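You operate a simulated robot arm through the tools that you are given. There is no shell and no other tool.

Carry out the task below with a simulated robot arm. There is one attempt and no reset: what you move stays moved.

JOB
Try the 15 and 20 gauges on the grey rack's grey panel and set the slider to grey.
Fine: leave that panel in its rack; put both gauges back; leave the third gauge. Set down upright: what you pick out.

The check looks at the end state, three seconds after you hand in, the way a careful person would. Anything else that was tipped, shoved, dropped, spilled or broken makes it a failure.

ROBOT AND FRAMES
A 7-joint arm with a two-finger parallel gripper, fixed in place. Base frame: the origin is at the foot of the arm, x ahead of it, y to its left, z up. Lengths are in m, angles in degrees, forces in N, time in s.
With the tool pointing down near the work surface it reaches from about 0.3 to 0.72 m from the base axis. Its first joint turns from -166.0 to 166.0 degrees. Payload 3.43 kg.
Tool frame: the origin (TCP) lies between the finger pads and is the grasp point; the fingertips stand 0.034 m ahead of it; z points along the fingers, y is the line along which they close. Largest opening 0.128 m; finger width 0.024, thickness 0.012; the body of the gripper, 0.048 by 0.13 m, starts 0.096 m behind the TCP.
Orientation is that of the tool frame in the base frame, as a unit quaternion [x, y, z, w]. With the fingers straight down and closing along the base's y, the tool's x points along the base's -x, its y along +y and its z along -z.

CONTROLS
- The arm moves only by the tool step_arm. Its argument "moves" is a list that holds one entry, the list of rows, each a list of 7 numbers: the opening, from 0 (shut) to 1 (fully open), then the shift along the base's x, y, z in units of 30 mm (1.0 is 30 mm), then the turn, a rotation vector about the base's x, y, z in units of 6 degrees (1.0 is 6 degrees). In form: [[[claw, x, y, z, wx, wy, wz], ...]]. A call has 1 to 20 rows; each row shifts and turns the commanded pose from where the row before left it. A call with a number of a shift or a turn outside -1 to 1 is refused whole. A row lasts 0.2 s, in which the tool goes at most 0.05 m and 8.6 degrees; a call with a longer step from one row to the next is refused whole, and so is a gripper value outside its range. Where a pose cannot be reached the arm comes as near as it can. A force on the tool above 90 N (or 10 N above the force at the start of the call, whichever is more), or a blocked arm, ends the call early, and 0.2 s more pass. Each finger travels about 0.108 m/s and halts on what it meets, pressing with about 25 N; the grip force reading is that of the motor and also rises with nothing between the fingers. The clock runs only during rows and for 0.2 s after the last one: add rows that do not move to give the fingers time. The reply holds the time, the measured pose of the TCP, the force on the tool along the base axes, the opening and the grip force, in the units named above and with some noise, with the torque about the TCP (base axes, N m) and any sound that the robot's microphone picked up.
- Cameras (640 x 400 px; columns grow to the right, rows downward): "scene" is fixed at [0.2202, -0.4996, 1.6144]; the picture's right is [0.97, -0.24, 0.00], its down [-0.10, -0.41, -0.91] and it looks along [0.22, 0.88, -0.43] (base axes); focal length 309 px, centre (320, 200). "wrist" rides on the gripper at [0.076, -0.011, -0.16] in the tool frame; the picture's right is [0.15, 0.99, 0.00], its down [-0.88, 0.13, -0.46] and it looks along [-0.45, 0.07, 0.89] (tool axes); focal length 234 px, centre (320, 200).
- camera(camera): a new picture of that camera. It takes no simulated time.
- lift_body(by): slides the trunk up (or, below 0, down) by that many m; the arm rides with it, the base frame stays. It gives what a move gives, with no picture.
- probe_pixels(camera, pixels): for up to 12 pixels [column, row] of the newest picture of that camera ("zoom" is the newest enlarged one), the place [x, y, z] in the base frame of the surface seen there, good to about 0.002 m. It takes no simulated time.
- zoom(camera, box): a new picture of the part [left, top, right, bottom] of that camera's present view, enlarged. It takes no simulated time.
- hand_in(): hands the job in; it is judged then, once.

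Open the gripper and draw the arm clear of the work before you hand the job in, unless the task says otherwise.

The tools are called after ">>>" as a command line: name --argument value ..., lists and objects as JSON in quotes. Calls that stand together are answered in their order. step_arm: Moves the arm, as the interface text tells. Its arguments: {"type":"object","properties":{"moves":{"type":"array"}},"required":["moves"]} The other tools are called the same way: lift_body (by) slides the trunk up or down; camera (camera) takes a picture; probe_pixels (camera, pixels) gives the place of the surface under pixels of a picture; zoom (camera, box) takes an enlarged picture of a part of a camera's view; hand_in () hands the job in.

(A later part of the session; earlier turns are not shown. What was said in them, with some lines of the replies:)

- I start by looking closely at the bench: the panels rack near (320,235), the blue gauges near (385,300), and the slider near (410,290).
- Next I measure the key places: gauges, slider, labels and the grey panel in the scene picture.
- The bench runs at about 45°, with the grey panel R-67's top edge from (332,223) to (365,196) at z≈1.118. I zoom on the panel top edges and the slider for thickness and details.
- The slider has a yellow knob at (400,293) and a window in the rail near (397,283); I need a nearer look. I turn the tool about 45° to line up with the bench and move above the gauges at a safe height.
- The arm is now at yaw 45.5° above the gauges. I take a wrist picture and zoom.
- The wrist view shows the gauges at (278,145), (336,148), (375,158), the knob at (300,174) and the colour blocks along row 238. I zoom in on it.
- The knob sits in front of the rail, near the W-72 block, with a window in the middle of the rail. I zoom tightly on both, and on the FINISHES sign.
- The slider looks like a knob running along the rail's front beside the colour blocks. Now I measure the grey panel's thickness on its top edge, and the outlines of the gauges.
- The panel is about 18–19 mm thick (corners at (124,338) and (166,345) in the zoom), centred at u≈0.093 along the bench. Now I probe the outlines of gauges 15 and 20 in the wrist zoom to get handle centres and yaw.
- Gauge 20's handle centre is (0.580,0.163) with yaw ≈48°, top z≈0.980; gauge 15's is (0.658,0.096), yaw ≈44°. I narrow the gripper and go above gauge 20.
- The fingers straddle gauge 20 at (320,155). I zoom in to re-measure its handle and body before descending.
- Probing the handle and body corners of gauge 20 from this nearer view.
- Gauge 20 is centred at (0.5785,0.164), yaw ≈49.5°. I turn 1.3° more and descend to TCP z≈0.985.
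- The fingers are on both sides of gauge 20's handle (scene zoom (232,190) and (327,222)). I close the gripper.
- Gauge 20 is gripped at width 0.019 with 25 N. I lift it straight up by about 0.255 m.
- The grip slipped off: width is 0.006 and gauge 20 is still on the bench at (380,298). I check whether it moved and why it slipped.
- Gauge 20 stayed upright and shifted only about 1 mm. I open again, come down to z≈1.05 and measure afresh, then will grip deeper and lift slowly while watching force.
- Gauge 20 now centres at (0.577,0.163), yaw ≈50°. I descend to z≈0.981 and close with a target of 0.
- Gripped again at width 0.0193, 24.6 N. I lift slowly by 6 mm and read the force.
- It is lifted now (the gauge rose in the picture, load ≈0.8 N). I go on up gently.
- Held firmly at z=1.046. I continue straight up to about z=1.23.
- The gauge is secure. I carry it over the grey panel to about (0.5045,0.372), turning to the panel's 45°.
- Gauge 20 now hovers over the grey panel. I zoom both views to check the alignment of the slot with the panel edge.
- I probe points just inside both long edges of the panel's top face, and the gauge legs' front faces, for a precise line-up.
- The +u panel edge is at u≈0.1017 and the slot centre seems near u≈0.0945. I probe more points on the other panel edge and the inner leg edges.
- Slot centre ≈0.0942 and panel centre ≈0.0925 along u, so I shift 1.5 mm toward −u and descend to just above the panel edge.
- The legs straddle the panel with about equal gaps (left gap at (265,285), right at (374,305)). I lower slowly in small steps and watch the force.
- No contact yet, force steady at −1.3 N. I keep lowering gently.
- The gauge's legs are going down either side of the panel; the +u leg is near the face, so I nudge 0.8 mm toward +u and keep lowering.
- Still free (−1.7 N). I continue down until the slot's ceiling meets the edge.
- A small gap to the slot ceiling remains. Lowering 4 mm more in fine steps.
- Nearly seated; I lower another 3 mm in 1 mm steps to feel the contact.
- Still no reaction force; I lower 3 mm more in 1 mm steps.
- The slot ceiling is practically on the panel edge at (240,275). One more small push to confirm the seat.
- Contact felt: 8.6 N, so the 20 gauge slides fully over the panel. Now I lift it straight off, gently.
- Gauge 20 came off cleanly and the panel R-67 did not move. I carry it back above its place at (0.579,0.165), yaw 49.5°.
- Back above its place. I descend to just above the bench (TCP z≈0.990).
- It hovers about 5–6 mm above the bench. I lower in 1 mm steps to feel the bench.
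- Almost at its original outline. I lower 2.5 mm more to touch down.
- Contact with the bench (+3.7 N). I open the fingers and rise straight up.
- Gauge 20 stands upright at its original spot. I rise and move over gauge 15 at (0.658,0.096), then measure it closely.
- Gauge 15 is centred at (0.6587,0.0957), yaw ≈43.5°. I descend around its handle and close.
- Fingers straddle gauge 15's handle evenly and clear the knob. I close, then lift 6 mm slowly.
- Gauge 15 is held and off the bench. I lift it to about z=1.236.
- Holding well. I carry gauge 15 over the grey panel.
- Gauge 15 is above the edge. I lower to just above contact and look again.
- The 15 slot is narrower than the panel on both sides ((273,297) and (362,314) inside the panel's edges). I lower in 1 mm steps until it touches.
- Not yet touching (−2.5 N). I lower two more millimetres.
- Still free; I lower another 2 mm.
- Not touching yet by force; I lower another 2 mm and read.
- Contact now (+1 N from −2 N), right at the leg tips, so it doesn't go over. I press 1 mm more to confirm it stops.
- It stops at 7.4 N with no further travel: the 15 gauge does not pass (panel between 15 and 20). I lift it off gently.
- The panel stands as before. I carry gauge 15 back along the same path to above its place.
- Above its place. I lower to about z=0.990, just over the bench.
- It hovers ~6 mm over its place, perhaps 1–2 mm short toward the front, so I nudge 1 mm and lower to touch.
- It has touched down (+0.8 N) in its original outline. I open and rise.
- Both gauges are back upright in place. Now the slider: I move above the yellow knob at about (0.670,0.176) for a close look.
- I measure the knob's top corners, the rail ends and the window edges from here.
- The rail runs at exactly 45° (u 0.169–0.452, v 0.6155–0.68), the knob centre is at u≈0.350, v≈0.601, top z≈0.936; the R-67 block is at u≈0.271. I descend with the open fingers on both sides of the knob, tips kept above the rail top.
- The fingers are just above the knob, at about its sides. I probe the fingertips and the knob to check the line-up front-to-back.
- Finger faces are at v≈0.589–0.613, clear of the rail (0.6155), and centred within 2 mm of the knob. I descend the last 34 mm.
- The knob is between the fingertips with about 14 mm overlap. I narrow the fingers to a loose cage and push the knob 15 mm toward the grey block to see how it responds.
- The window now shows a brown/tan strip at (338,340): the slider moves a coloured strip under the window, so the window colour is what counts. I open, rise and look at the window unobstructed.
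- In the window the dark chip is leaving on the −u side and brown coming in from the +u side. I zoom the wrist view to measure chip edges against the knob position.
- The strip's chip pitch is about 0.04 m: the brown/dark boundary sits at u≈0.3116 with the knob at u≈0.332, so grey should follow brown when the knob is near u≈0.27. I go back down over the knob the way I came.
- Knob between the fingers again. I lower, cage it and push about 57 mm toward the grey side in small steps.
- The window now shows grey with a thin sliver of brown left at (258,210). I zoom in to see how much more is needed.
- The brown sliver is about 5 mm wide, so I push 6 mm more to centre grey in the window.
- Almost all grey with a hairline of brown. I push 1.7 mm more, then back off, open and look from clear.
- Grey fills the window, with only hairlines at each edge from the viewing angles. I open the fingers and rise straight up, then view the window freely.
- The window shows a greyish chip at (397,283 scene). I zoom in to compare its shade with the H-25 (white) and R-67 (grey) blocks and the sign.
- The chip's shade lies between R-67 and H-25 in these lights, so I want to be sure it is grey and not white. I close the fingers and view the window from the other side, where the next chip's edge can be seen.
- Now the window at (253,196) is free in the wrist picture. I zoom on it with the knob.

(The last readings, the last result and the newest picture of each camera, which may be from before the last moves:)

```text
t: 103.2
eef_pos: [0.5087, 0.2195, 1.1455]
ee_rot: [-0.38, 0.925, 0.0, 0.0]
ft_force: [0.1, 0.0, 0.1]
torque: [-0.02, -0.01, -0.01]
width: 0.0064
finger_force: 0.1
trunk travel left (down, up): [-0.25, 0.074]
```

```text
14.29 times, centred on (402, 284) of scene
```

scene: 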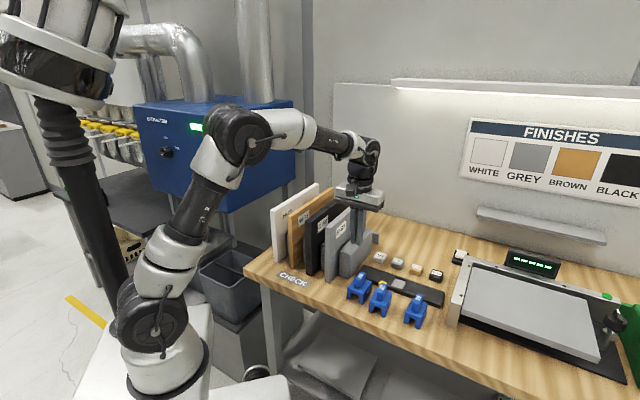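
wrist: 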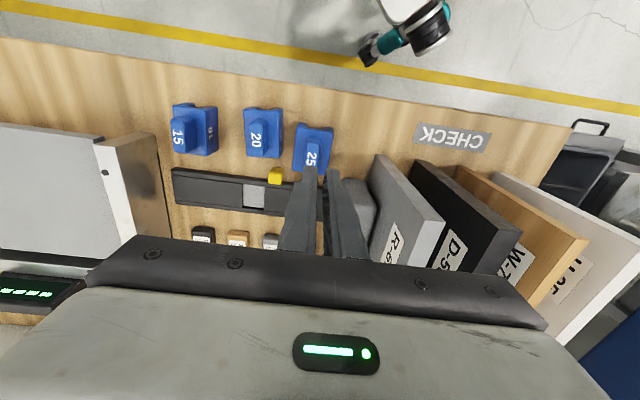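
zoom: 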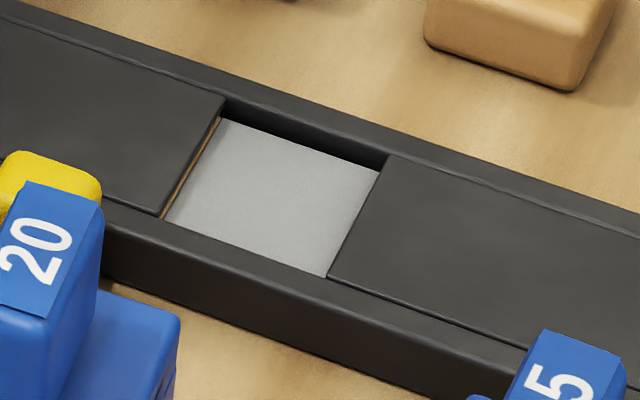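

The hairline at the +u edge is a whiter chip, and brown is on the other side, so the chip filling the window is grey and well centred. All three gauges stand upright. I now rise, open the gripper and draw the arm back clear.

>>> step_arm --moves '[[[0.05, 0, 0, 0.6, 0, 0, 0], [0.05, 0, 0, 0.9, 0, 0, 0], [0.05, 0, 0, 0.9, 0, 0, 0], [0.05, 0, 0, 0.9, 0, 0, 0], [0.05, 0, 0, 0.9, 0, 0, 0], [0.3, 0, 0, 0.9, 0, 0, 0], [0.5, -0.6, 0, 0.7, 0, 0, 0], [0.7, -0.7, 0, 0.7, 0, 0, 0], [0.9, -0.7, 0, 0.7, 0, 0, 0], [1, -0.7, 0, 0.6, 0, 0, 0], [1, -0.7, 0, 0.4, 0, 0, 0], [1, -0.6, 0, 0.2, 0, 0, 0], [1, 0, 0, 0, 0, 0, 0], [1, 0, 0, 0, 0, 0, 0]]]'

>>> camera --camera "scene"

>>> zoom --camera "scene" --box '[330, 240, 470, 340]'

>>> zoom --camera "scene" --box '[240, 170, 480, 340]'

```text
t: 106.2
eef_pos: [0.3898, 0.218, 1.3971]
ee_rot: [-0.381, 0.924, 0.0, 0.0]
ft_force: [-0.3, 0.0, -0.3]
torque: [0.02, 0.0, 0.02]
width: 0.128
finger_force: 0.1
trunk travel left (down, up): [-0.25, 0.074]
```

```text
taken
```

scene: 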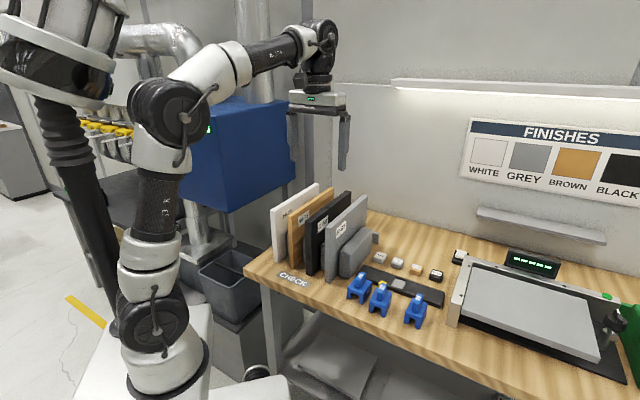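

```text
4.00 times, centred on (400, 290) of scene
```

zoom: 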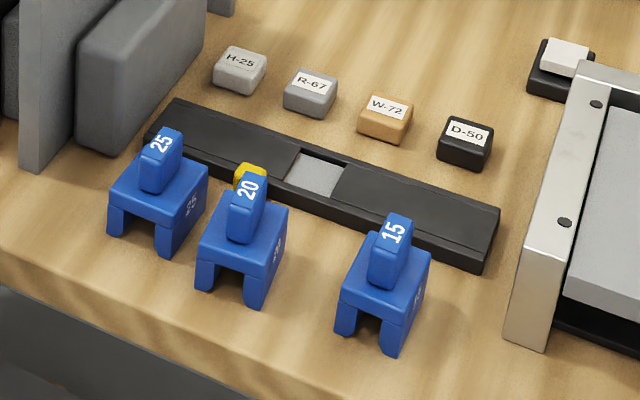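

```text
2.35 times, centred on (360, 255) of scene
```

zoom: 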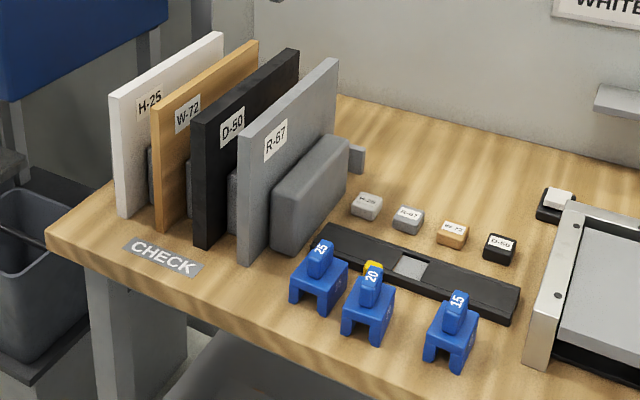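

The arm is clear with the gripper open. Gauges 15, 20 and 25 stand upright in their places, panel R-67 is still in its rack, and the slider window at (397,283) shows grey. I hand the job in.

>>> hand_in

```text
The job is handed in.
```

I tried both gauges on the grey panel (R-67) and set the slider to grey, then handed the job in; no verdict has come back.

- **20 gauge:** it slid fully over the panel's top edge and seated, with about 9 N of contact.
- **15 gauge:** it stopped at the leg tips with about 7 N and would not go over. The panel is therefore between 15 and 20 mm thick.
- **Slider:** the knob moves a colour strip under a small window. Grey now fills that window. Seen at an angle, a thin line of brown shows at one edge and white at the other.
- **Put back:** both gauges are upright in their places. The 20 gauge is about 3 mm off its original spot. My first grip on it slipped while lifting, but it stayed standing and nothing else was touched.
- **Left alone:** the 25 gauge was not touched, and the panel is still in its rack.

The gripper is open and the arm is clear of the bench.
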